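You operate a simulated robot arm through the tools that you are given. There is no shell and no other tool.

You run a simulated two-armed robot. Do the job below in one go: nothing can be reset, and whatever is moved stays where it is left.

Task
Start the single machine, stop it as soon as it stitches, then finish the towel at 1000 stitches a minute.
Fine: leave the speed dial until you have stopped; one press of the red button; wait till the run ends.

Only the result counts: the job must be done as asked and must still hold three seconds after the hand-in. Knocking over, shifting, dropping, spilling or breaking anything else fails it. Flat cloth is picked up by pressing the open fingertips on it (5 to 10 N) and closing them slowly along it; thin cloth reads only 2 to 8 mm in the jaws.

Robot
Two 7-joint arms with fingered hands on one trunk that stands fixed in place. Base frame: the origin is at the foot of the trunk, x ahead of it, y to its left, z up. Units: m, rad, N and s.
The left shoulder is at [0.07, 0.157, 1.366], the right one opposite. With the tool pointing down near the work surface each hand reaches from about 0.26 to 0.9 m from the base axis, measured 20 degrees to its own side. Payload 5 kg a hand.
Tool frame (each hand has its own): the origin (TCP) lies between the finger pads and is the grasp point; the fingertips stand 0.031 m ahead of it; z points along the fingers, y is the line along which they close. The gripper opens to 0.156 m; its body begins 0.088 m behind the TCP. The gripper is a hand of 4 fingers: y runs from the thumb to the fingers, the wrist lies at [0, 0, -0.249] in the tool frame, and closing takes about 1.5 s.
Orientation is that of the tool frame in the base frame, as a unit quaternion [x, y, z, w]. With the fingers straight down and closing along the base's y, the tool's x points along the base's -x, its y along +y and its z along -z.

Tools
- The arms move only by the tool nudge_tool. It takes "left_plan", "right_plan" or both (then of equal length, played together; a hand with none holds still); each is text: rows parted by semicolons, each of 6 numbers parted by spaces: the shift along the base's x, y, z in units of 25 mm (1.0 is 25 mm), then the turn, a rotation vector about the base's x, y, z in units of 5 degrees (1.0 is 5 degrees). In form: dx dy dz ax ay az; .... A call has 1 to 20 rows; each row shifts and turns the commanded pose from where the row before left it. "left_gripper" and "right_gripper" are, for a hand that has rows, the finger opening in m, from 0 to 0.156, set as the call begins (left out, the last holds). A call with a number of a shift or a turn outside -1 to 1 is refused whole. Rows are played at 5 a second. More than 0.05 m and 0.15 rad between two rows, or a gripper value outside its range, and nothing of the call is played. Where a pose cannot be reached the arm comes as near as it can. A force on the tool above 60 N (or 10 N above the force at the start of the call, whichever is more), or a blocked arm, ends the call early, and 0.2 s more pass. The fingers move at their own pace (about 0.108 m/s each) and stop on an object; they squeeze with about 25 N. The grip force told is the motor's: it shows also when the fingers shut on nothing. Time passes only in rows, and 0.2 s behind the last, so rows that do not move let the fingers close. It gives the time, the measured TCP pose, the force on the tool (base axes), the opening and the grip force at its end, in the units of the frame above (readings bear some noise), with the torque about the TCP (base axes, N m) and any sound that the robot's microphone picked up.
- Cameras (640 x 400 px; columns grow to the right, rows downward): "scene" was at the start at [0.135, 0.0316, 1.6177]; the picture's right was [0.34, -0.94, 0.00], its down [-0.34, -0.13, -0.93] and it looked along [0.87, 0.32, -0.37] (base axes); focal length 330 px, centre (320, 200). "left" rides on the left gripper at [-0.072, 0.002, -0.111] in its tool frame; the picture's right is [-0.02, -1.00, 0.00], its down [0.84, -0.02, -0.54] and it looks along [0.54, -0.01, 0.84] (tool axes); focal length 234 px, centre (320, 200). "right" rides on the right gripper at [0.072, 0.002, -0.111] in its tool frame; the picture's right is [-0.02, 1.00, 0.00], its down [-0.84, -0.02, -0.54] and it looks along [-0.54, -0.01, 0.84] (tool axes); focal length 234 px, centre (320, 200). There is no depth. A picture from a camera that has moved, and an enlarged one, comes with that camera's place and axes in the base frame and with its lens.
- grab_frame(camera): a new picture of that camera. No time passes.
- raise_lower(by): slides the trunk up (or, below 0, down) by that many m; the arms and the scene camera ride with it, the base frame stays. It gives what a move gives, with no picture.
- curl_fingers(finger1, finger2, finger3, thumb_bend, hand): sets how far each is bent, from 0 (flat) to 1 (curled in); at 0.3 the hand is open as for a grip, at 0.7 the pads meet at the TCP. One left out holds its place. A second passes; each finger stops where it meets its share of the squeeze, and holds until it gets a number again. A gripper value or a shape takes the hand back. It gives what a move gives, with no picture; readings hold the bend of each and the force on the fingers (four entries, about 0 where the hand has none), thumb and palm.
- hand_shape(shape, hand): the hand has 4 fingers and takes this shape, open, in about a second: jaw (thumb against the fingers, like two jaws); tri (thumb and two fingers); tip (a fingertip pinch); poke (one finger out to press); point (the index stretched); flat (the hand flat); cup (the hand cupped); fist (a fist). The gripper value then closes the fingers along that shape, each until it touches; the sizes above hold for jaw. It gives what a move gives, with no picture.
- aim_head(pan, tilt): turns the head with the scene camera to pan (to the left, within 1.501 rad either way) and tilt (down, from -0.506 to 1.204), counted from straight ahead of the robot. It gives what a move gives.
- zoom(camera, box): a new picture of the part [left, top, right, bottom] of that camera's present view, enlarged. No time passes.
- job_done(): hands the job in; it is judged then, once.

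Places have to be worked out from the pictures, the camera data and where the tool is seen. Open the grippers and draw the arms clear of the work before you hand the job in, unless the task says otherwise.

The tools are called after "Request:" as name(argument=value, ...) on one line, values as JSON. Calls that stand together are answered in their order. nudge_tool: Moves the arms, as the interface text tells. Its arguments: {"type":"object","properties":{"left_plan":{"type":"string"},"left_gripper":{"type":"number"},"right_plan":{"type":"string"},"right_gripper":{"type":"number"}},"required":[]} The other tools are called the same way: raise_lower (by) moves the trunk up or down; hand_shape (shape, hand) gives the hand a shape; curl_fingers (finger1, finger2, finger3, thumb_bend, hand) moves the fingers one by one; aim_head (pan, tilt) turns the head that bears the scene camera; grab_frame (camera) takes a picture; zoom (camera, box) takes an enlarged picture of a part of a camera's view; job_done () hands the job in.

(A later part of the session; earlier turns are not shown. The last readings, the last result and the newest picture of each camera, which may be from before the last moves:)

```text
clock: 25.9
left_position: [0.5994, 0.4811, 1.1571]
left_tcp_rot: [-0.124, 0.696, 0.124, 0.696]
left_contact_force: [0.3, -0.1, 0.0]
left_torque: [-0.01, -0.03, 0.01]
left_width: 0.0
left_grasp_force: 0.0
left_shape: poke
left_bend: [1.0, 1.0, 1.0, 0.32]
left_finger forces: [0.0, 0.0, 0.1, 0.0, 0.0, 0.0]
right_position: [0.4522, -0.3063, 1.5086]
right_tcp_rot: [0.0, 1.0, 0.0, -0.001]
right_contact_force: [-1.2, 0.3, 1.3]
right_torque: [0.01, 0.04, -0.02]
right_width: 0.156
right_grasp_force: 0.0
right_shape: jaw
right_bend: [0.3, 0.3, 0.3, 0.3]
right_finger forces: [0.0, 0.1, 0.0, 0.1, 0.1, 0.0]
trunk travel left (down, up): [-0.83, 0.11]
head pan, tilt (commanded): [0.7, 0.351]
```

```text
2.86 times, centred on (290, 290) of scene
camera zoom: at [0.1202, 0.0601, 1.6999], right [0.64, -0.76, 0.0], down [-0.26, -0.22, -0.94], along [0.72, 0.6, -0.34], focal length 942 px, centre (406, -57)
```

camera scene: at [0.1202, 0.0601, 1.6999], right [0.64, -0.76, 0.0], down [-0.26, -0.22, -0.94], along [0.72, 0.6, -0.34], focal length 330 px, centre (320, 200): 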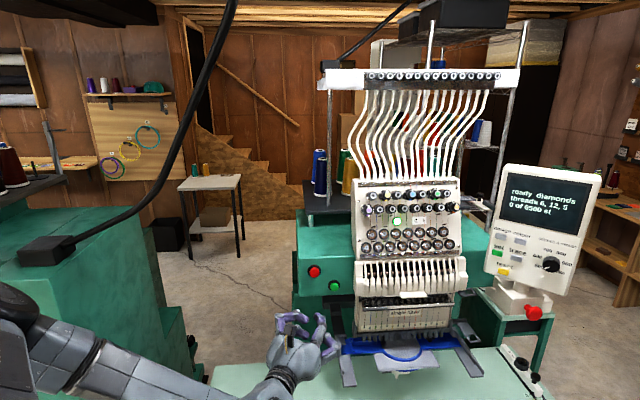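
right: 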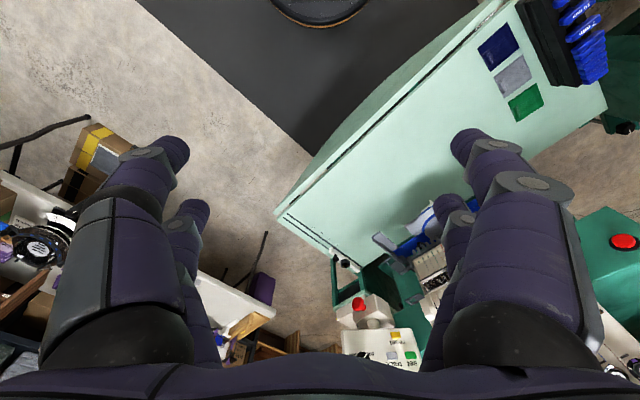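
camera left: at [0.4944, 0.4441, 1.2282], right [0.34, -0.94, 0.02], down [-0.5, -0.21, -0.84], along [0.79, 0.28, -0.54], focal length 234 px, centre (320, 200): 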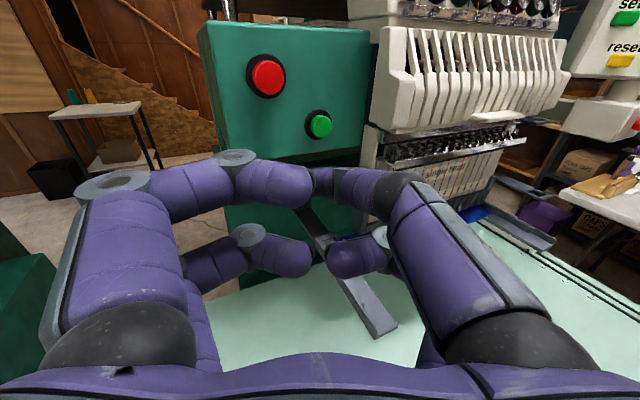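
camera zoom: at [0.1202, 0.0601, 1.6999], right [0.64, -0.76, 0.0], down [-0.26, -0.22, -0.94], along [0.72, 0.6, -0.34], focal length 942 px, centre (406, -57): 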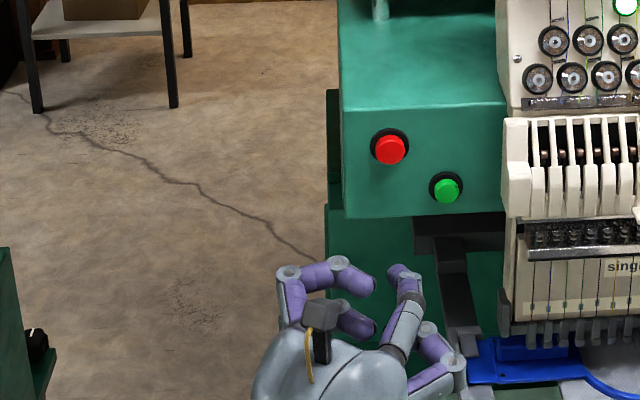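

The tip shows exactly where I predicted it (±4 mm), but in this roll the curled digits would be tight against the needle case 5 cm right of green. I roll the hand -90° about its own axis (thumb up, camera to the left) so its narrow side faces the case, then yaw +10°.

Request:
nudge_tool(left_plan="0 0 0 -0.94 -0.342 0;0 0 0 -0.94 -0.342 0;0 0 0 -0.94 -0.342 0;0 0 0 -0.94 -0.342 0;0 0 0 -0.94 -0.342 0;0 0 0 -0.94 -0.342 0;0 0 0 -0.94 -0.342 0;0 0 0 -0.94 -0.342 0;0 0 0 -0.94 -0.342 0;0 0 0 -0.94 -0.342 0;0 0 0 -0.94 -0.342 0;0 0 0 -0.94 -0.342 0;0 0 0 -0.94 -0.342 0;0 0 0 -0.94 -0.342 0;0 0 0 -0.94 -0.342 0;0 0 0 -0.94 -0.342 0;0 0 0 -0.94 -0.342 0;0 0 0 -0.94 -0.342 0;0 0 0 0 0 1;0 0 0 0 0 1")

Request:
grab_frame(camera="scene")

Request:
grab_frame(camera="left")

Request:
zoom(camera="scene", box=[200, 220, 380, 360])

```text
clock: 30.1
left_position: [0.5982, 0.4794, 1.1574]
left_tcp_rot: [0.613, -0.354, 0.353, -0.612]
left_contact_force: [-0.3, 0.2, 0.0]
left_torque: [0.0, 0.01, 0.0]
left_width: 0.0001
left_grasp_force: 0.0
left_shape: poke
left_bend: [1.0, 1.0, 1.0, 0.32]
left_finger forces: [0.0, 0.0, 0.0, 0.0, 0.1, 0.0]
right_position: [0.4532, -0.3069, 1.509]
right_tcp_rot: [0.001, 1.0, 0.001, -0.001]
right_contact_force: [0.7, 0.5, 0.0]
right_torque: [0.0, 0.0, -0.03]
right_width: 0.1559
right_grasp_force: 0.1
right_shape: jaw
right_bend: [0.3, 0.3, 0.3, 0.3]
right_finger forces: [0.1, 0.0, 0.0, 0.1, 0.0, 0.1]
trunk travel left (down, up): [-0.83, 0.11]
head pan, tilt (commanded): [0.7, 0.351]
```

```text
taken
camera scene: at [0.1194, 0.059, 1.7], right [0.64, -0.76, 0.0], down [-0.26, -0.22, -0.94], along [0.72, 0.6, -0.34], focal length 330 px, centre (320, 200)
```

scene: 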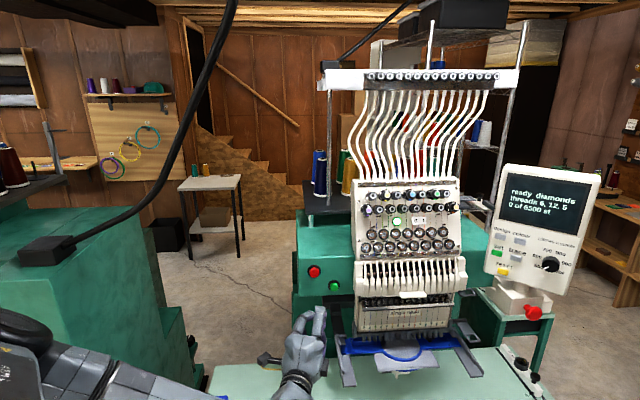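

```text
taken
camera left: at [0.4664, 0.486, 1.1548], right [-0.01, 0.02, 1.0], down [-0.05, -1.0, 0.02], along [1.0, -0.05, 0.01], focal length 234 px, centre (320, 200)
```

left: 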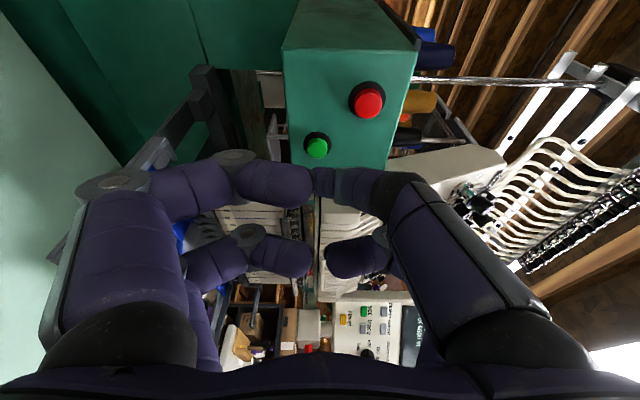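

```text
2.86 times, centred on (290, 290) of scene
camera zoom: at [0.1194, 0.059, 1.7], right [0.64, -0.76, 0.0], down [-0.26, -0.22, -0.94], along [0.72, 0.6, -0.34], focal length 942 px, centre (406, -57)
```

zoom: 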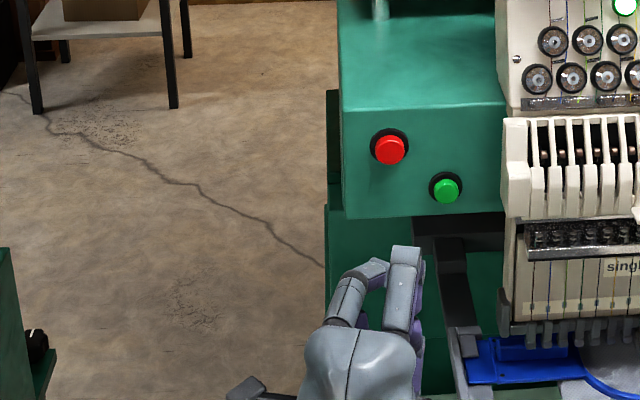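

Both cameras agree again: green ≈ [0.743, 0.534, 1.153], red ≈ [0.702, 0.572, 1.205]; the poke tip is now at about [0.630, 0.493, 1.152]. I move to a hover about 4 cm off the green button and check alignment and the gap to the needle case.

Request:
nudge_tool(left_plan="0.842 0.138 0 0 0 0;0.842 0.138 0 0 0 0;0.842 0.138 0 0 0 0;0.842 0.138 0 0 0 0")

Request:
grab_frame(camera="left")

Request:
zoom(camera="scene", box=[270, 230, 400, 340])

```text
clock: 31.1
left_position: [0.6829, 0.4935, 1.1582]
left_tcp_rot: [-0.612, 0.354, -0.353, 0.613]
left_contact_force: [0.5, 0.8, -0.2]
left_torque: [0.02, -0.01, 0.01]
left_width: 0.0002
left_grasp_force: 0.0
left_shape: poke
left_bend: [1.0, 1.0, 1.0, 0.32]
left_finger forces: [0.1, 0.0, 0.0, 0.0, 0.1, 0.0]
right_position: [0.4525, -0.3079, 1.5092]
right_tcp_rot: [0.0, 1.0, 0.0, 0.0]
right_contact_force: [0.9, -0.2, -0.1]
right_torque: [-0.01, 0.0, 0.01]
right_width: 0.156
right_grasp_force: 0.1
right_shape: jaw
right_bend: [0.3, 0.3, 0.3, 0.3]
right_finger forces: [0.0, 0.0, 0.0, 0.0, 0.0, 0.0]
trunk travel left (down, up): [-0.83, 0.11]
head pan, tilt (commanded): [0.7, 0.351]
```

```text
taken
camera left: at [0.551, 0.5006, 1.1547], right [-0.01, 0.02, 1.0], down [-0.05, -1.0, 0.02], along [1.0, -0.05, 0.01], focal length 234 px, centre (320, 200)
```

left: 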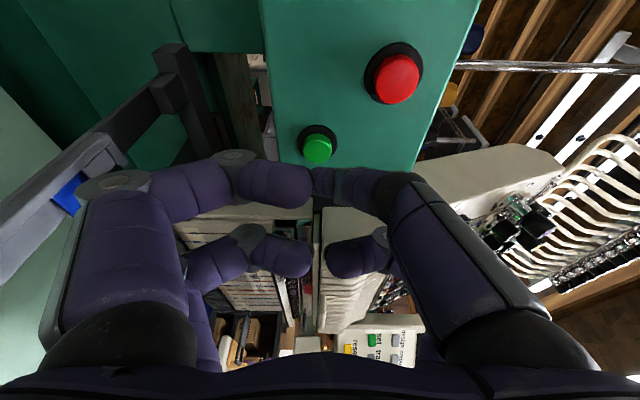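

```text
3.64 times, centred on (335, 285) of scene
camera zoom: at [0.1199, 0.0596, 1.6999], right [0.64, -0.76, 0.0], down [-0.26, -0.22, -0.94], along [0.72, 0.6, -0.34], focal length 1199 px, centre (266, -109)
```

zoom: 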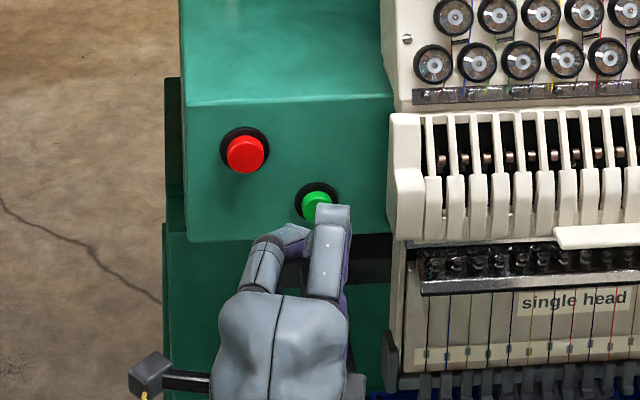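

The tip is lined up with green (about 39 mm ahead, lateral error under 1 mm) and the needle case is clear. I close in to about 1 cm from the green button.

Request:
nudge_tool(left_plan="0.4 0.4 0 0 0 0;0.4 0.4 0 0 0 0")

Request:
grab_frame(camera="left")

Request:
zoom(camera="scene", box=[270, 230, 400, 340])

Request:
zoom(camera="scene", box=[480, 150, 610, 310])

```text
clock: 31.7
left_position: [0.7032, 0.5149, 1.1563]
left_tcp_rot: [0.613, -0.354, 0.353, -0.612]
left_contact_force: [0.2, 0.8, -0.9]
left_torque: [0.03, 0.02, 0.04]
left_width: 0.0002
left_grasp_force: 0.0
left_shape: poke
left_bend: [1.0, 1.0, 1.0, 0.32]
left_finger forces: [0.0, 0.1, 0.1, 0.1, 0.0, 0.0]
right_position: [0.4527, -0.3071, 1.5101]
right_tcp_rot: [-0.001, 1.0, 0.0, 0.0]
right_contact_force: [0.3, -0.1, -0.3]
right_torque: [-0.01, 0.02, -0.03]
right_width: 0.1559
right_grasp_force: 0.1
right_shape: jaw
right_bend: [0.3, 0.3, 0.3, 0.3]
right_finger forces: [0.0, 0.0, 0.1, 0.0, 0.0, 0.0]
trunk travel left (down, up): [-0.83, 0.11]
head pan, tilt (commanded): [0.7, 0.351]
```

```text
taken
camera left: at [0.5714, 0.521, 1.1537], right [-0.01, 0.02, 1.0], down [-0.05, -1.0, 0.02], along [1.0, -0.05, 0.01], focal length 234 px, centre (320, 200)
```

left: 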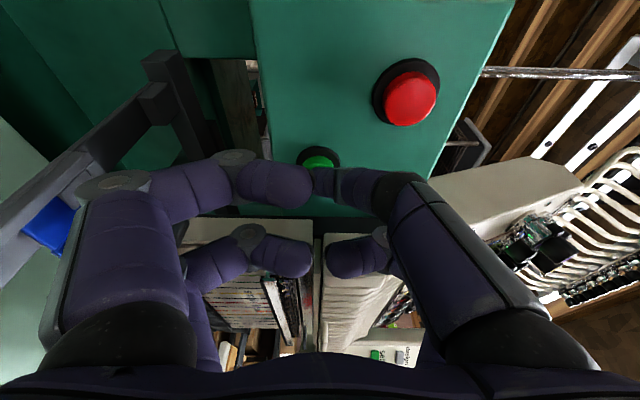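

```text
3.64 times, centred on (335, 285) of scene
camera zoom: at [0.1199, 0.0599, 1.6999], right [0.64, -0.76, 0.0], down [-0.26, -0.22, -0.94], along [0.72, 0.6, -0.34], focal length 1199 px, centre (266, -109)
```

zoom: 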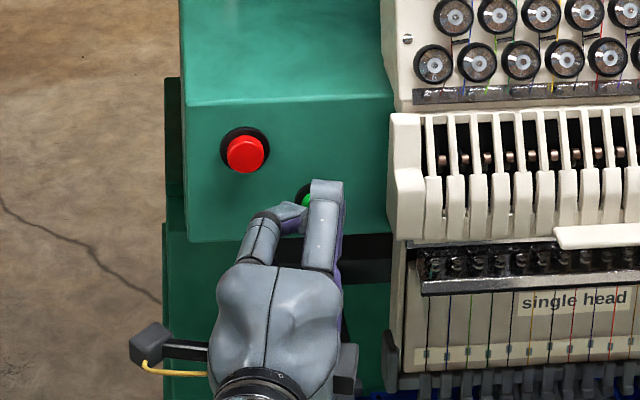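

```text
2.50 times, centred on (545, 230) of scene
camera zoom: at [0.1199, 0.0599, 1.6999], right [0.64, -0.76, 0.0], down [-0.26, -0.22, -0.94], along [0.72, 0.6, -0.34], focal length 824 px, centre (-242, 125)
```

zoom: 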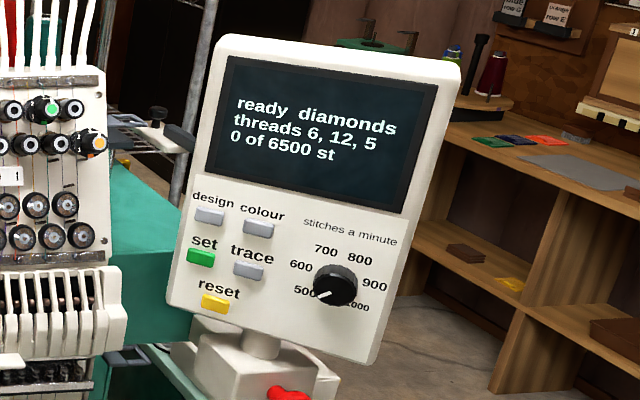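

The green cap is about 1 cm ahead of the tip and the screen still reads "ready, 0 of 6500 st". I press forward in small steps and watch the force and screen.

Request:
nudge_tool(left_plan="0.22 0.22 0 0 0 0")

```text
clock: 32.1
left_position: [0.707, 0.5188, 1.1568]
left_tcp_rot: [-0.612, 0.352, -0.354, 0.613]
left_contact_force: [-1.5, -1.5, 0.3]
left_torque: [0.03, 0.01, 0.01]
left_width: 0.0
left_grasp_force: 0.1
left_shape: poke
left_bend: [1.0, 1.0, 1.0, 0.32]
left_finger forces: [0.1, 0.1, 0.0, 0.1, 2.1, 0.0]
right_position: [0.4512, -0.3075, 1.5113]
right_tcp_rot: [0.0, 1.0, 0.0, 0.0]
right_contact_force: [0.2, 0.2, -0.3]
right_torque: [0.0, 0.03, 0.03]
right_width: 0.1559
right_grasp_force: 0.1
right_shape: jaw
right_bend: [0.3, 0.3, 0.3, 0.3]
right_finger forces: [0.0, 0.0, 0.1, 0.0, 0.0, 0.1]
trunk travel left (down, up): [-0.83, 0.11]
head pan, tilt (commanded): [0.7, 0.351]
```

Contact: the thumb feels 2.1 N right where the green cap was expected. I press on another 3 mm.

Request:
nudge_tool(left_plan="0.09 0.09 0 0 0 0")

Request:
zoom(camera="scene", box=[490, 160, 600, 230])

```text
clock: 32.5
left_position: [0.7091, 0.52, 1.1578]
left_tcp_rot: [-0.612, 0.354, -0.353, 0.612]
left_contact_force: [-3.4, -2.4, -0.6]
left_torque: [-0.02, 0.0, -0.02]
left_width: 0.0003
left_grasp_force: 0.1
left_shape: poke
left_bend: [1.0, 1.0, 1.0, 0.32]
left_finger forces: [0.0, 0.0, 0.0, 0.0, 4.0, 0.0]
right_position: [0.4514, -0.3085, 1.5093]
right_tcp_rot: [0.0, 1.0, 0.0, 0.0]
right_contact_force: [0.3, -1.1, -0.4]
right_torque: [-0.01, 0.0, 0.02]
right_width: 0.1559
right_grasp_force: 0.0
right_shape: jaw
right_bend: [0.3, 0.3, 0.3, 0.3]
right_finger forces: [0.0, 0.0, 0.1, 0.0, 0.0, 0.0]
trunk travel left (down, up): [-0.83, 0.11]
head pan, tilt (commanded): [0.7, 0.351]
heard: click
```

```text
5.71 times, centred on (545, 195) of scene
camera zoom: at [0.1178, 0.0586, 1.7001], right [0.64, -0.76, 0.0], down [-0.26, -0.22, -0.94], along [0.72, 0.61, -0.34], focal length 1885 px, centre (-966, 229)
```

zoom: 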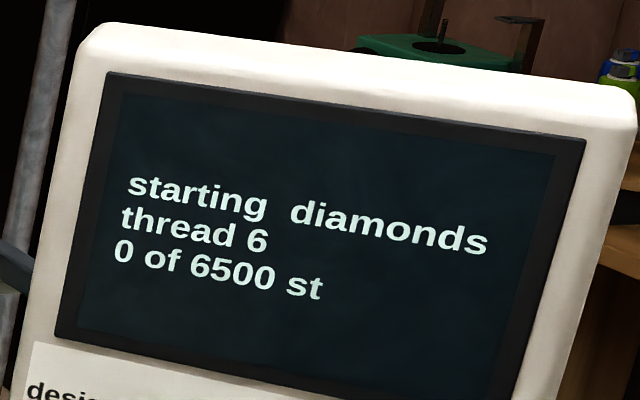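

The button clicked and the screen says "starting diamonds, 0 of 6500 st". I release green, move to hover 2 cm in front of red, and check whether stitching has begun.

Request:
nudge_tool(left_plan="-0.7 -0.7 0 0 0 0;-0.547 0.52 0.693 0 0 0;-0.547 0.52 0.693 0 0 0;-0.547 0.52 0.693 0 0 0")

Request:
zoom(camera="scene", box=[490, 160, 600, 230])

Request:
zoom(camera="scene", box=[250, 200, 400, 340])

Request:
grab_frame(camera="left")

```text
clock: 33.5
left_position: [0.6511, 0.5415, 1.2097]
left_tcp_rot: [0.612, -0.354, 0.354, -0.612]
left_contact_force: [-0.2, 1.5, 0.3]
left_torque: [-0.04, -0.03, 0.0]
left_width: 0.0
left_grasp_force: 0.0
left_shape: poke
left_bend: [1.0, 1.0, 1.0, 0.32]
left_finger forces: [0.1, 0.0, 0.0, 0.0, 0.0, 0.0]
right_position: [0.4513, -0.3081, 1.5092]
right_tcp_rot: [0.0, 1.0, 0.0, 0.0]
right_contact_force: [-0.4, -1.0, -0.2]
right_torque: [-0.03, 0.0, -0.01]
right_width: 0.1558
right_grasp_force: 0.1
right_shape: jaw
right_bend: [0.3, 0.3, 0.3, 0.3]
right_finger forces: [0.0, 0.0, 0.0, 0.1, 0.0, 0.1]
trunk travel left (down, up): [-0.83, 0.11]
head pan, tilt (commanded): [0.7, 0.351]
```

```text
5.71 times, centred on (545, 195) of scene
camera zoom: at [0.1186, 0.059, 1.6999], right [0.64, -0.77, 0.0], down [-0.26, -0.22, -0.94], along [0.72, 0.6, -0.34], focal length 1885 px, centre (-966, 229)
```

zoom: 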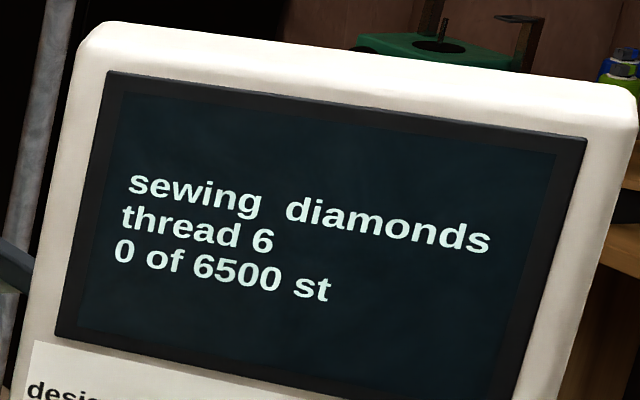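

```text
2.86 times, centred on (325, 270) of scene
camera zoom: at [0.1186, 0.059, 1.6999], right [0.64, -0.77, 0.0], down [-0.26, -0.22, -0.94], along [0.72, 0.6, -0.34], focal length 942 px, centre (306, 0)
```

zoom: 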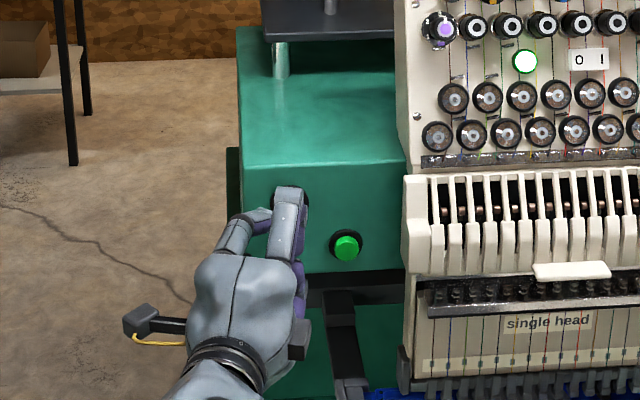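

```text
taken
camera left: at [0.5192, 0.5492, 1.2067], right [-0.01, 0.02, 1.0], down [-0.05, -1.0, 0.02], along [1.0, -0.05, 0.01], focal length 234 px, centre (320, 200)
```

left: 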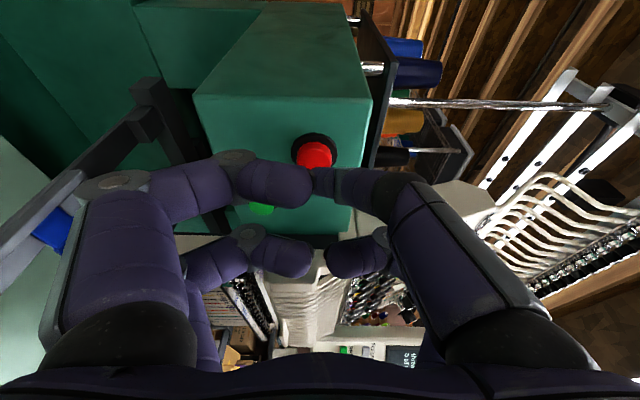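

The screen now reads "sewing", and red is lined up about 2 cm ahead of the tip. I press red straight in, three rows.

Request:
nudge_tool(left_plan="0.3 0.3 0 0 0 0;0.3 0.3 0 0 0 0;0.12 0.12 0 0 0 0")

Request:
zoom(camera="scene", box=[490, 160, 600, 230])

```text
clock: 34.3
left_position: [0.6688, 0.5595, 1.2089]
left_tcp_rot: [0.612, -0.354, 0.354, -0.612]
left_contact_force: [-2.5, -2.2, -1.5]
left_torque: [-0.05, 0.06, 0.0]
left_width: 0.0
left_grasp_force: 0.0
left_shape: poke
left_bend: [1.0, 1.0, 1.0, 0.32]
left_finger forces: [0.0, 0.0, 0.1, 0.0, 3.2, 0.1]
right_position: [0.4513, -0.3076, 1.5098]
right_tcp_rot: [0.0, 1.0, 0.0, 0.0]
right_contact_force: [0.5, -0.1, 0.5]
right_torque: [-0.02, -0.05, 0.02]
right_width: 0.1559
right_grasp_force: 0.2
right_shape: jaw
right_bend: [0.3, 0.3, 0.3, 0.3]
right_finger forces: [0.0, 0.0, 0.1, 0.1, 0.0, 0.1]
trunk travel left (down, up): [-0.83, 0.11]
head pan, tilt (commanded): [0.7, 0.351]
heard: click
```

```text
5.71 times, centred on (545, 195) of scene
camera zoom: at [0.1178, 0.0586, 1.7001], right [0.64, -0.76, 0.0], down [-0.26, -0.22, -0.94], along [0.72, 0.61, -0.34], focal length 1885 px, centre (-966, 229)
```

zoom: 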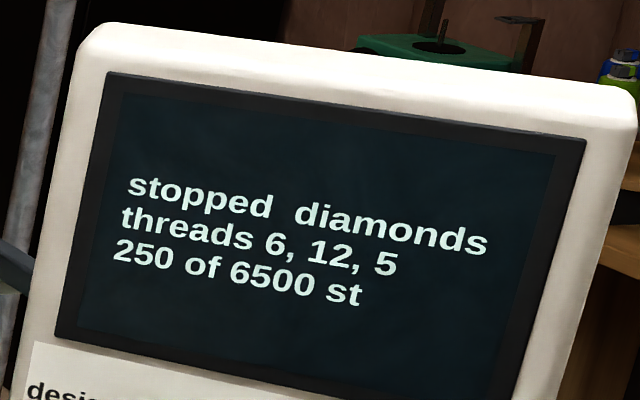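

The red press clicked once and the machine stopped at 250 of 6500 stitches. I release red by drawing straight back, well off the face.

Request:
nudge_tool(left_plan="-0.7 -0.7 0 0 0 0;-0.7 -0.7 0 0 0 0;-0.7 -0.7 0 0 0 0;-0.7 -0.7 0 0 0 0")

Request:
aim_head(pan=0.1, tilt=0.4)

Request:
grab_frame(camera="scene")

Request:
zoom(camera="scene", box=[264, 130, 350, 270])

```text
clock: 35.3
left_position: [0.6005, 0.4903, 1.2095]
left_tcp_rot: [0.613, -0.354, 0.354, -0.612]
left_contact_force: [-0.2, -0.7, 0.8]
left_torque: [0.02, 0.03, 0.02]
left_width: 0.0
left_grasp_force: 0.1
left_shape: poke
left_bend: [1.0, 1.0, 1.0, 0.32]
left_finger forces: [0.0, 0.0, 0.0, 0.0, 0.1, 0.1]
right_position: [0.4536, -0.3074, 1.5101]
right_tcp_rot: [0.0, 1.0, 0.001, 0.0]
right_contact_force: [-0.4, -0.5, 0.4]
right_torque: [-0.02, -0.01, -0.02]
right_width: 0.1557
right_grasp_force: 0.1
right_shape: jaw
right_bend: [0.3, 0.3, 0.3, 0.3]
right_finger forces: [0.0, 0.0, 0.0, 0.0, 0.1, 0.0]
trunk travel left (down, up): [-0.83, 0.11]
head pan, tilt (commanded): [0.7, 0.351]
```

```text
clock: 36.3
left_position: [0.6002, 0.4902, 1.2097]
left_tcp_rot: [0.612, -0.354, 0.353, -0.612]
left_contact_force: [0.5, 0.4, 0.2]
left_torque: [-0.01, 0.01, -0.02]
left_width: 0.0
left_grasp_force: 0.1
left_shape: poke
left_bend: [1.0, 1.0, 1.0, 0.32]
left_finger forces: [0.0, 0.0, 0.0, 0.1, 0.0, 0.1]
right_position: [0.4522, -0.3069, 1.5098]
right_tcp_rot: [0.0, 1.0, 0.001, 0.001]
right_contact_force: [-1.0, 0.0, -0.5]
right_torque: [0.01, 0.01, 0.03]
right_width: 0.156
right_grasp_force: 0.1
right_shape: jaw
right_bend: [0.3, 0.3, 0.3, 0.3]
right_finger forces: [0.0, 0.0, 0.1, 0.0, 0.1, 0.0]
trunk travel left (down, up): [-0.83, 0.11]
head pan, tilt (commanded): [0.099, 0.4]
```

```text
taken
camera scene: at [0.14, 0.009, 1.6954], right [0.1, -0.99, 0.0], down [-0.39, -0.04, -0.92], along [0.92, 0.09, -0.39], focal length 330 px, centre (320, 200)
```

scene: 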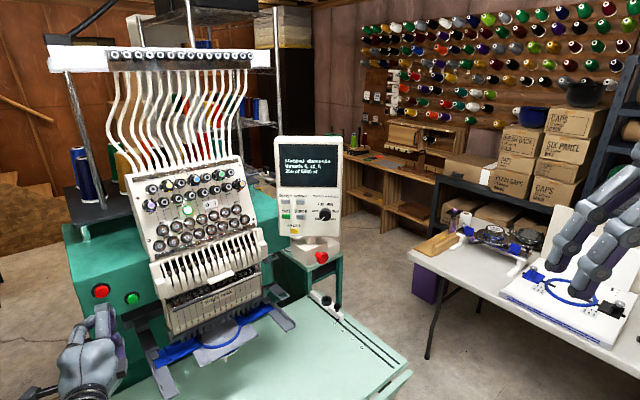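

```text
2.86 times, centred on (307, 200) of scene
camera zoom: at [0.14, 0.009, 1.6954], right [0.1, -0.99, 0.0], down [-0.39, -0.04, -0.92], along [0.92, 0.09, -0.39], focal length 942 px, centre (357, 200)
```

zoom: 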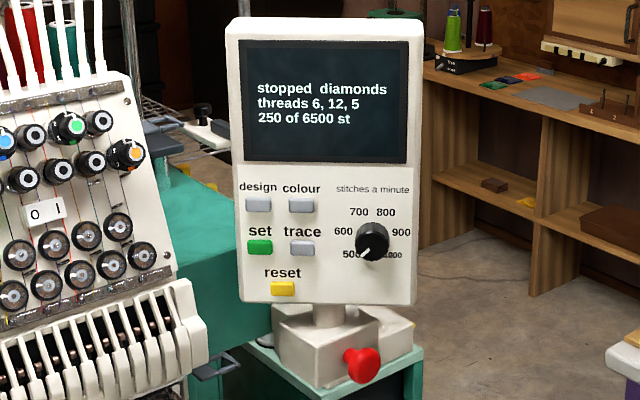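

The machine is stopped at 250 stitches with the dial still at 500. Now I bring the right hand round to point forward at about [0.66, 0.05, 1.30], still 0.3 m short of the panel, to view the dial with its own camera.

Request:
nudge_tool(right_plan="0.46 0.793 -0.467 0 -1 0;0.46 0.793 -0.467 0 -1 0;0.46 0.793 -0.467 0 -1 0;0.46 0.793 -0.467 0 -1 0;0.46 0.793 -0.467 0 -1 0;0.46 0.793 -0.467 0 -1 0;0.46 0.793 -0.467 0 -1 0;0.46 0.793 -0.467 0 -1 0;0.46 0.793 -0.467 0 -1 0;0.46 0.793 -0.467 0 -1 0;0.46 0.793 -0.467 0 -1 0;0.46 0.793 -0.467 0 -1 0;0.46 0.793 -0.467 0 -1 0;0.46 0.793 -0.467 0 -1 0;0.46 0.793 -0.467 0 -1 0;0.46 0.793 -0.467 0 -1 0;0.46 0.793 -0.467 0 -1 0;0.46 0.793 -0.467 0 -1 0")

Request:
grab_frame(camera="scene")

Request:
grab_frame(camera="right")

```text
clock: 40.1
left_position: [0.6009, 0.4915, 1.2091]
left_tcp_rot: [0.613, -0.354, 0.353, -0.612]
left_contact_force: [-0.2, 0.3, -0.1]
left_torque: [-0.01, -0.03, -0.02]
left_width: 0.0
left_grasp_force: 0.0
left_shape: poke
left_bend: [1.0, 1.0, 1.0, 0.32]
left_finger forces: [0.1, 0.0, 0.0, 0.1, 0.0, 0.0]
right_position: [0.6607, 0.0508, 1.2998]
right_tcp_rot: [-0.001, 0.707, 0.0, 0.708]
right_contact_force: [-0.2, 0.0, -0.3]
right_torque: [-0.01, -0.01, 0.01]
right_width: 0.1559
right_grasp_force: 0.0
right_shape: jaw
right_bend: [0.3, 0.3, 0.3, 0.3]
right_finger forces: [0.1, 0.1, 0.0, 0.0, 0.0, 0.0]
trunk travel left (down, up): [-0.83, 0.11]
head pan, tilt (commanded): [0.099, 0.4]
```

```text
taken
camera scene: at [0.1408, 0.0106, 1.6954], right [0.1, -0.99, 0.0], down [-0.39, -0.04, -0.92], along [0.92, 0.09, -0.39], focal length 330 px, centre (320, 200)
```

scene: 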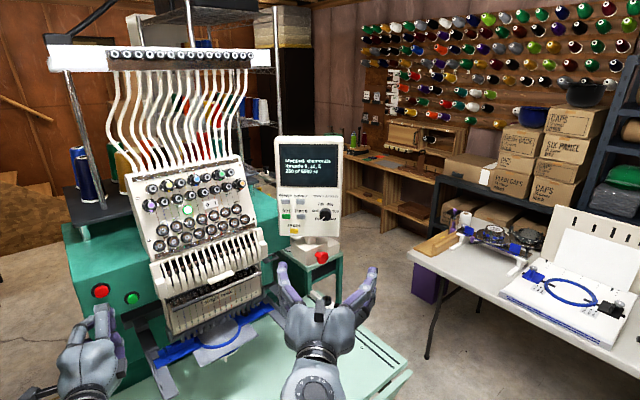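

```text
taken
camera right: at [0.5493, 0.052, 1.2271], right [0.0, 1.0, 0.02], down [-0.55, -0.02, 0.84], along [0.84, -0.01, 0.55], focal length 234 px, centre (320, 200)
```

right: 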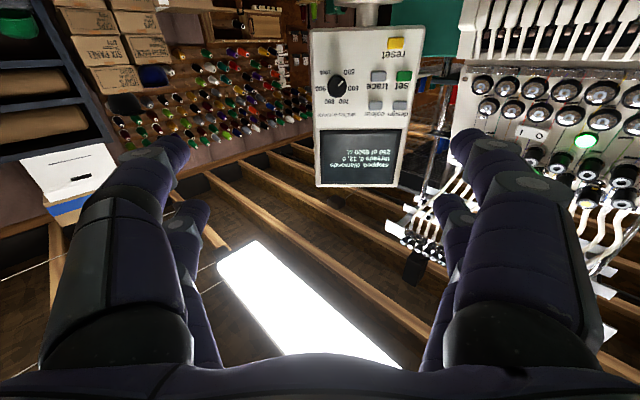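

The wrist camera sees the panel (upside down). I enlarge it for a precise fix on the dial and the panel plane.

Request:
zoom(camera="right", box=[300, 20, 420, 200])

Request:
zoom(camera="right", box=[310, 50, 380, 130])

Request:
zoom(camera="scene", box=[300, 190, 345, 270])

```text
2.22 times, centred on (360, 110) of right
camera zoom: at [0.5493, 0.052, 1.2271], right [0.0, 1.0, 0.02], down [-0.55, -0.02, 0.84], along [0.84, -0.01, 0.55], focal length 520 px, centre (231, 400)
```

zoom: 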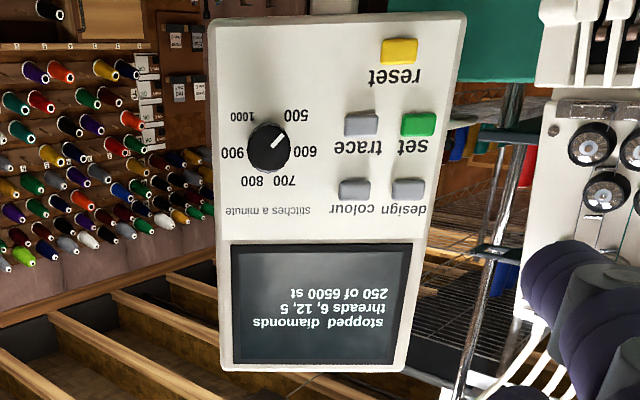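

```text
5.00 times, centred on (345, 90) of right
camera zoom: at [0.5493, 0.052, 1.2271], right [0.0, 1.0, 0.02], down [-0.55, -0.02, 0.84], along [0.84, -0.01, 0.55], focal length 1171 px, centre (195, 750)
```

zoom: 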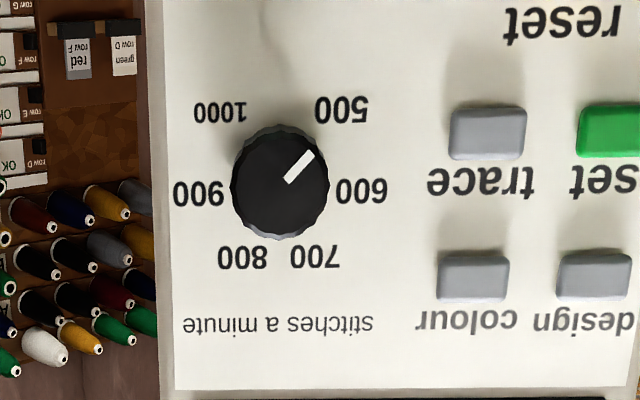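

```text
5.00 times, centred on (322, 230) of scene
camera zoom: at [0.1408, 0.0106, 1.6954], right [0.1, -0.99, 0.0], down [-0.39, -0.04, -0.92], along [0.92, 0.09, -0.39], focal length 1649 px, centre (308, 50)
```

zoom: 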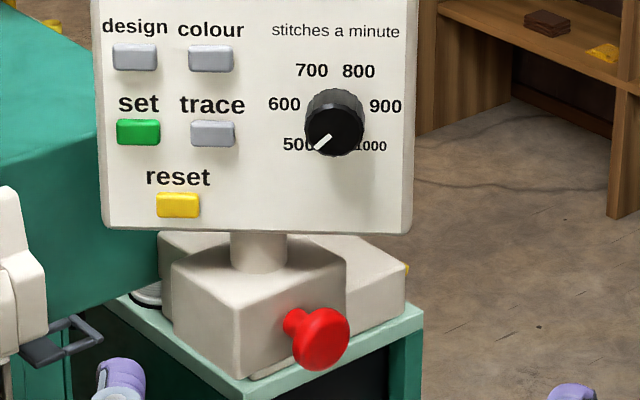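

Triangulated: knob front centre ≈ [0.995, 0.081, 1.283], panel face at x ≈ 1.0175 there (knob stands out ~22 mm, ~33 mm wide), knob axis along [0.998, 0.069, 0]. I now pre-roll the right hand counter-clockwise in the free space here to see how much clockwise travel the wrist can give.

Request:
nudge_tool(right_plan="0 0 0 -1 0 0;0 0 0 -1 0 0;0 0 0 -1 0 0;0 0 0 -1 0 0;0 0 0 -1 0 0;0 0 0 -1 0 0;0 0 0 -1 0 0;0 0 0 -1 0 0;0 0 0 -1 0 0;0 0 0 -1 0 0;0 0 0 -1 0 0;0 0 0 -1 0 0;0 0 0 -1 0 0;0 0 0 -1 0 0;0 0 0 -1 0 0;0 0 0 -1 0 0;0 0 0 -1 0 0;0 0 0 -1 0 0;0 0 0 -1 0 0;0 0 0 -1 0 0", right_gripper=0.06)

Request:
grab_frame(camera="scene")

Request:
grab_frame(camera="right")

```text
clock: 44.3
left_position: [0.5986, 0.49, 1.2098]
left_tcp_rot: [-0.612, 0.354, -0.353, 0.613]
left_contact_force: [0.7, 0.4, -0.9]
left_torque: [0.0, 0.0, 0.02]
left_width: 0.0
left_grasp_force: 0.1
left_shape: poke
left_bend: [1.0, 1.0, 1.0, 0.32]
left_finger forces: [0.0, 0.0, 0.0, 0.1, 0.1, 0.0]
right_position: [0.6584, 0.0498, 1.2997]
right_tcp_rot: [0.542, -0.454, 0.542, -0.454]
right_contact_force: [0.9, -0.4, 0.6]
right_torque: [-0.01, 0.03, 0.03]
right_width: 0.0607
right_grasp_force: 0.0
right_shape: jaw
right_bend: [0.73, 0.73, 0.73, 0.7]
right_finger forces: [0.0, 0.1, 0.1, 0.1, 0.1, 0.0]
trunk travel left (down, up): [-0.83, 0.11]
head pan, tilt (commanded): [0.099, 0.4]
```

```text
taken
camera scene: at [0.1399, 0.0089, 1.6954], right [0.1, -1.0, 0.0], down [-0.39, -0.04, -0.92], along [0.92, 0.09, -0.39], focal length 330 px, centre (320, 200)
```

scene: 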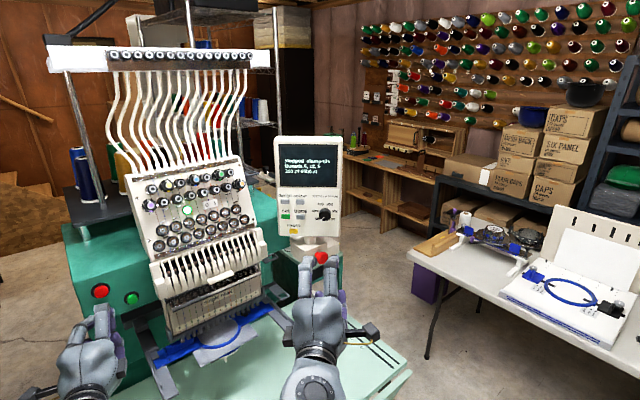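

```text
taken
camera right: at [0.5486, -0.0217, 1.3107], right [0.0, -0.15, -0.99], down [-0.55, 0.83, -0.13], along [0.84, 0.54, -0.08], focal length 234 px, centre (320, 200)
```

right: 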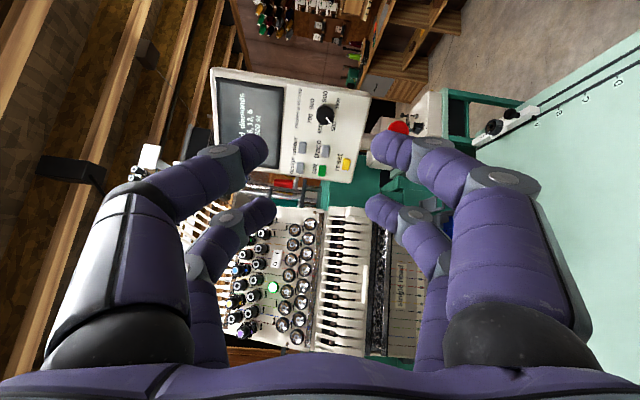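

Roll -100° was reached without trouble. I test a further -50°.

Request:
nudge_tool(right_plan="0 0 0 -1 0 0;0 0 0 -1 0 0;0 0 0 -1 0 0;0 0 0 -1 0 0;0 0 0 -1 0 0;0 0 0 -1 0 0;0 0 0 -1 0 0;0 0 0 -1 0 0;0 0 0 -1 0 0;0 0 0 -1 0 0")

Request:
grab_frame(camera="right")

```text
clock: 46.5
left_position: [0.6004, 0.4901, 1.2107]
left_tcp_rot: [-0.612, 0.354, -0.353, 0.613]
left_contact_force: [-0.5, 0.5, 0.0]
left_torque: [-0.02, -0.01, 0.01]
left_width: 0.0002
left_grasp_force: 0.1
left_shape: poke
left_bend: [1.0, 1.0, 1.0, 0.32]
left_finger forces: [0.0, 0.1, 0.1, 0.1, 0.0, 0.0]
right_position: [0.659, 0.0485, 1.2987]
right_tcp_rot: [0.683, -0.183, 0.683, -0.182]
right_contact_force: [0.1, -0.1, 0.1]
right_torque: [0.0, 0.01, -0.02]
right_width: 0.0606
right_grasp_force: 0.0
right_shape: jaw
right_bend: [0.73, 0.73, 0.73, 0.7]
right_finger forces: [0.0, 0.1, 0.1, 0.0, 0.1, 0.0]
trunk travel left (down, up): [-0.83, 0.11]
head pan, tilt (commanded): [0.099, 0.4]
```

```text
taken
camera right: at [0.5487, 0.0119, 1.3609], right [0.0, -0.85, -0.52], down [-0.55, 0.44, -0.72], along [0.84, 0.28, -0.47], focal length 234 px, centre (320, 200)
```

right: 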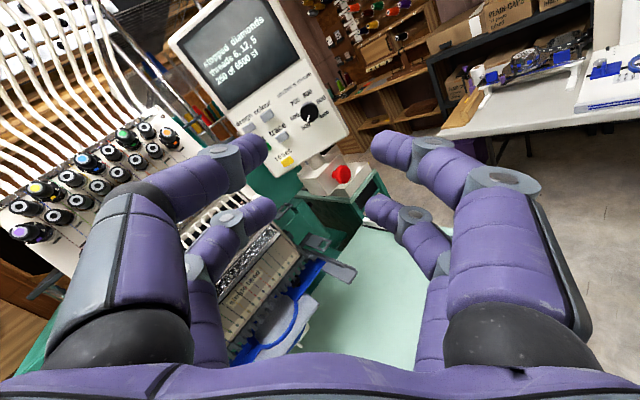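

Roll -150° is reachable too. I yaw 4° to face the panel squarely and move in to about 9 cm before grip depth, to verify alignment with the wrist camera.

Request:
nudge_tool(right_plan="0.9624 0.1012 -0.0656 0 0 0.8;0.9624 0.1012 -0.0656 0 0 0;0.9624 0.1012 -0.0656 0 0 0;0.9624 0.1012 -0.0656 0 0 0;0.9624 0.1012 -0.0656 0 0 0;0.9624 0.1012 -0.0656 0 0 0;0.9624 0.1012 -0.0656 0 0 0;0.9624 0.1012 -0.0656 0 0 0;0.9624 0.1012 -0.0656 0 0 0;0.9624 0.1012 -0.0656 0 0 0")

Request:
grab_frame(camera="right")

Request:
grab_frame(camera="scene")

Request:
zoom(camera="scene", box=[260, 170, 390, 300])

```text
clock: 48.7
left_position: [0.6003, 0.4909, 1.2105]
left_tcp_rot: [0.613, -0.354, 0.353, -0.612]
left_contact_force: [-0.5, 0.3, -0.7]
left_torque: [0.0, 0.04, 0.03]
left_width: 0.0
left_grasp_force: 0.0
left_shape: poke
left_bend: [1.0, 1.0, 1.0, 0.32]
left_finger forces: [0.1, 0.0, 0.0, 0.0, 0.0, 0.0]
right_position: [0.902, 0.074, 1.2832]
right_tcp_rot: [0.69, -0.158, 0.676, -0.207]
right_contact_force: [0.9, -0.5, 0.2]
right_torque: [0.02, -0.02, 0.0]
right_width: 0.0605
right_grasp_force: 0.0
right_shape: jaw
right_bend: [0.73, 0.73, 0.73, 0.7]
right_finger forces: [0.0, 0.0, 0.0, 0.0, 0.1, 0.0]
trunk travel left (down, up): [-0.83, 0.11]
head pan, tilt (commanded): [0.099, 0.4]
```

```text
taken
camera right: at [0.7941, 0.0297, 1.345], right [0.06, -0.85, -0.52], down [-0.57, 0.4, -0.72], along [0.82, 0.34, -0.47], focal length 234 px, centre (320, 200)
```

right: 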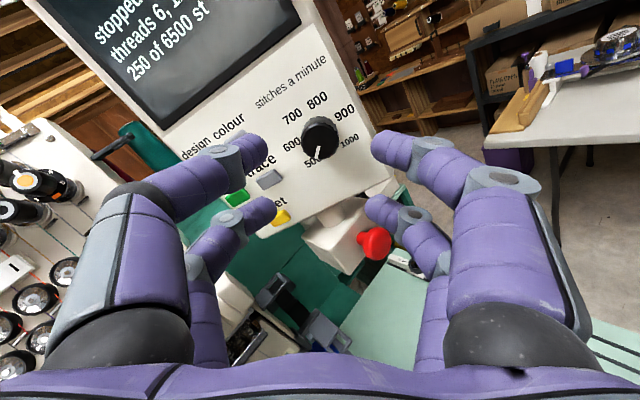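

```text
taken
camera scene: at [0.141, 0.0095, 1.6953], right [0.1, -1.0, 0.0], down [-0.39, -0.04, -0.92], along [0.92, 0.09, -0.39], focal length 330 px, centre (320, 200)
```

scene: 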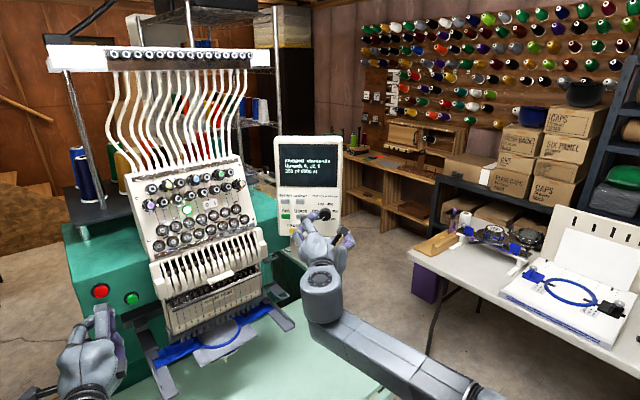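

```text
3.08 times, centred on (325, 235) of scene
camera zoom: at [0.141, 0.0095, 1.6953], right [0.1, -1.0, 0.0], down [-0.39, -0.04, -0.92], along [0.92, 0.09, -0.39], focal length 1015 px, centre (305, 92)
```

zoom: 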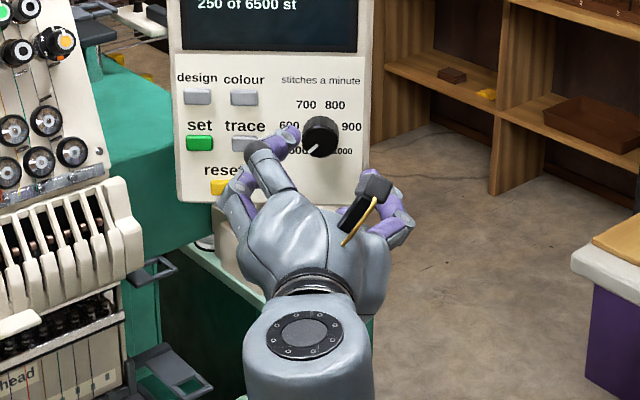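

The knob sits close to where the tool axis should meet it; I enlarge the wrist view to measure the offset.

Request:
zoom(camera="right", box=[260, 90, 380, 190])

```text
4.00 times, centred on (320, 140) of right
camera zoom: at [0.7941, 0.0297, 1.345], right [0.06, -0.85, -0.52], down [-0.57, 0.4, -0.72], along [0.82, 0.34, -0.47], focal length 937 px, centre (320, 440)
```

zoom: 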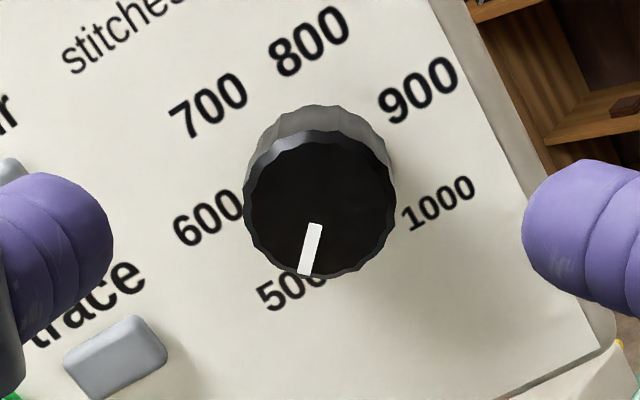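

The knob's front centre is within 2 mm of the tool axis and 0.095 m ahead of the TCP. I narrow the fingers to 45 mm (clear of the "trace" key) and advance 5 cm along the knob axis, then check.

Request:
nudge_tool(right_plan="0 0 0 0 0 0;0.519 0.036 0 0 0 0;0.519 0.036 0 0 0 0;0.519 0.036 0 0 0 0;0.519 0.036 0 0 0 0", right_gripper=0.045)

Request:
zoom(camera="right", box=[200, 80, 440, 280])

Request:
zoom(camera="scene", box=[260, 170, 390, 300])

```text
clock: 49.9
left_position: [0.6009, 0.49, 1.2087]
left_tcp_rot: [0.613, -0.354, 0.352, -0.612]
left_contact_force: [-0.2, 0.0, -0.8]
left_torque: [-0.01, -0.01, 0.03]
left_width: 0.0
left_grasp_force: 0.0
left_shape: poke
left_bend: [1.0, 1.0, 1.0, 0.32]
left_finger forces: [0.1, 0.1, 0.0, 0.0, 0.1, 0.1]
right_position: [0.954, 0.0788, 1.2816]
right_tcp_rot: [0.689, -0.158, 0.676, -0.206]
right_contact_force: [0.8, 0.0, -0.9]
right_torque: [0.0, 0.02, -0.01]
right_width: 0.0454
right_grasp_force: 0.0
right_shape: jaw
right_bend: [0.73, 0.73, 0.73, 0.7]
right_finger forces: [0.0, 0.0, 0.1, 0.0, 0.1, 0.1]
trunk travel left (down, up): [-0.83, 0.11]
head pan, tilt (commanded): [0.099, 0.4]
```

```text
2.00 times, centred on (320, 180) of right
camera zoom: at [0.8453, 0.0331, 1.3443], right [0.06, -0.85, -0.52], down [-0.57, 0.4, -0.72], along [0.82, 0.34, -0.47], focal length 468 px, centre (320, 240)
```

zoom: 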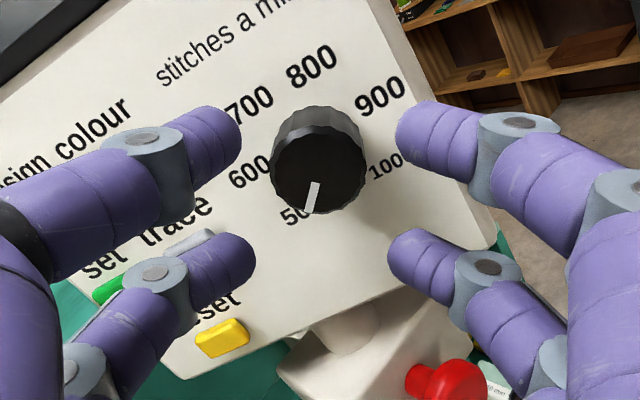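

```text
3.08 times, centred on (325, 235) of scene
camera zoom: at [0.1407, 0.0096, 1.6953], right [0.1, -1.0, 0.0], down [-0.39, -0.04, -0.92], along [0.92, 0.09, -0.39], focal length 1015 px, centre (305, 92)
```

zoom: 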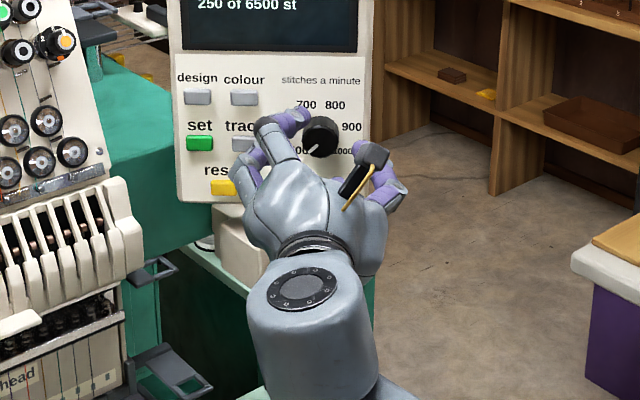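

The knob is centred between the four fingertips with clearance all round. I go in another 24 mm so the tips straddle the knob just short of the panel face.

Request:
nudge_tool(right_plan="0.48 0.033 0.03 0 0 0;0.48 0.033 0.03 0 0 0")

Request:
zoom(camera="right", box=[200, 80, 440, 280])

Request:
zoom(camera="scene", box=[270, 140, 370, 270])

```text
clock: 50.5
left_position: [0.601, 0.4903, 1.2082]
left_tcp_rot: [0.613, -0.354, 0.353, -0.612]
left_contact_force: [-0.7, -0.5, -0.2]
left_torque: [0.0, -0.01, 0.0]
left_width: 0.0
left_grasp_force: 0.1
left_shape: poke
left_bend: [1.0, 1.0, 1.0, 0.32]
left_finger forces: [0.0, 0.1, 0.1, 0.0, 0.0, 0.0]
right_position: [0.9771, 0.0814, 1.2829]
right_tcp_rot: [0.69, -0.158, 0.676, -0.207]
right_contact_force: [0.5, 0.9, 0.1]
right_torque: [0.0, -0.03, -0.02]
right_width: 0.0456
right_grasp_force: 0.0
right_shape: jaw
right_bend: [0.73, 0.73, 0.73, 0.7]
right_finger forces: [0.0, 0.0, 0.1, 0.0, 0.1, 0.1]
trunk travel left (down, up): [-0.83, 0.11]
head pan, tilt (commanded): [0.099, 0.4]
```

```text
2.00 times, centred on (320, 180) of right
camera zoom: at [0.869, 0.0356, 1.3458], right [0.06, -0.85, -0.52], down [-0.57, 0.4, -0.72], along [0.82, 0.34, -0.47], focal length 468 px, centre (320, 240)
```

zoom: 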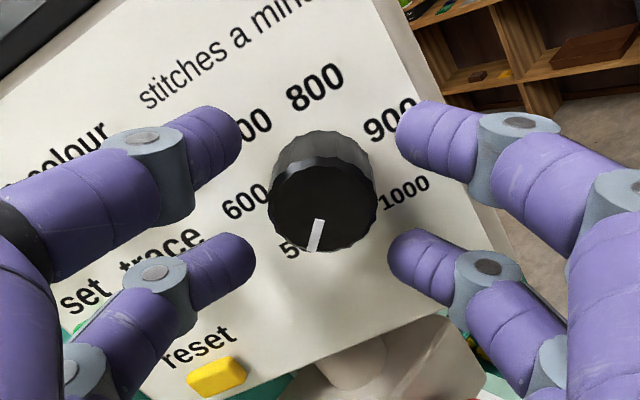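

```text
3.08 times, centred on (320, 205) of scene
camera zoom: at [0.1408, 0.01, 1.6953], right [0.1, -1.0, 0.0], down [-0.39, -0.04, -0.92], along [0.92, 0.09, -0.39], focal length 1015 px, centre (320, 185)
```

zoom: 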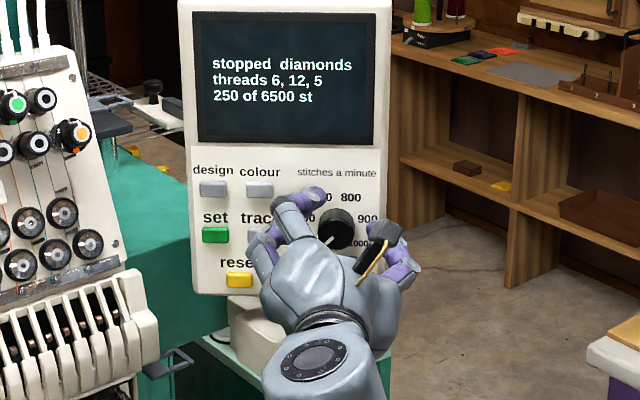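

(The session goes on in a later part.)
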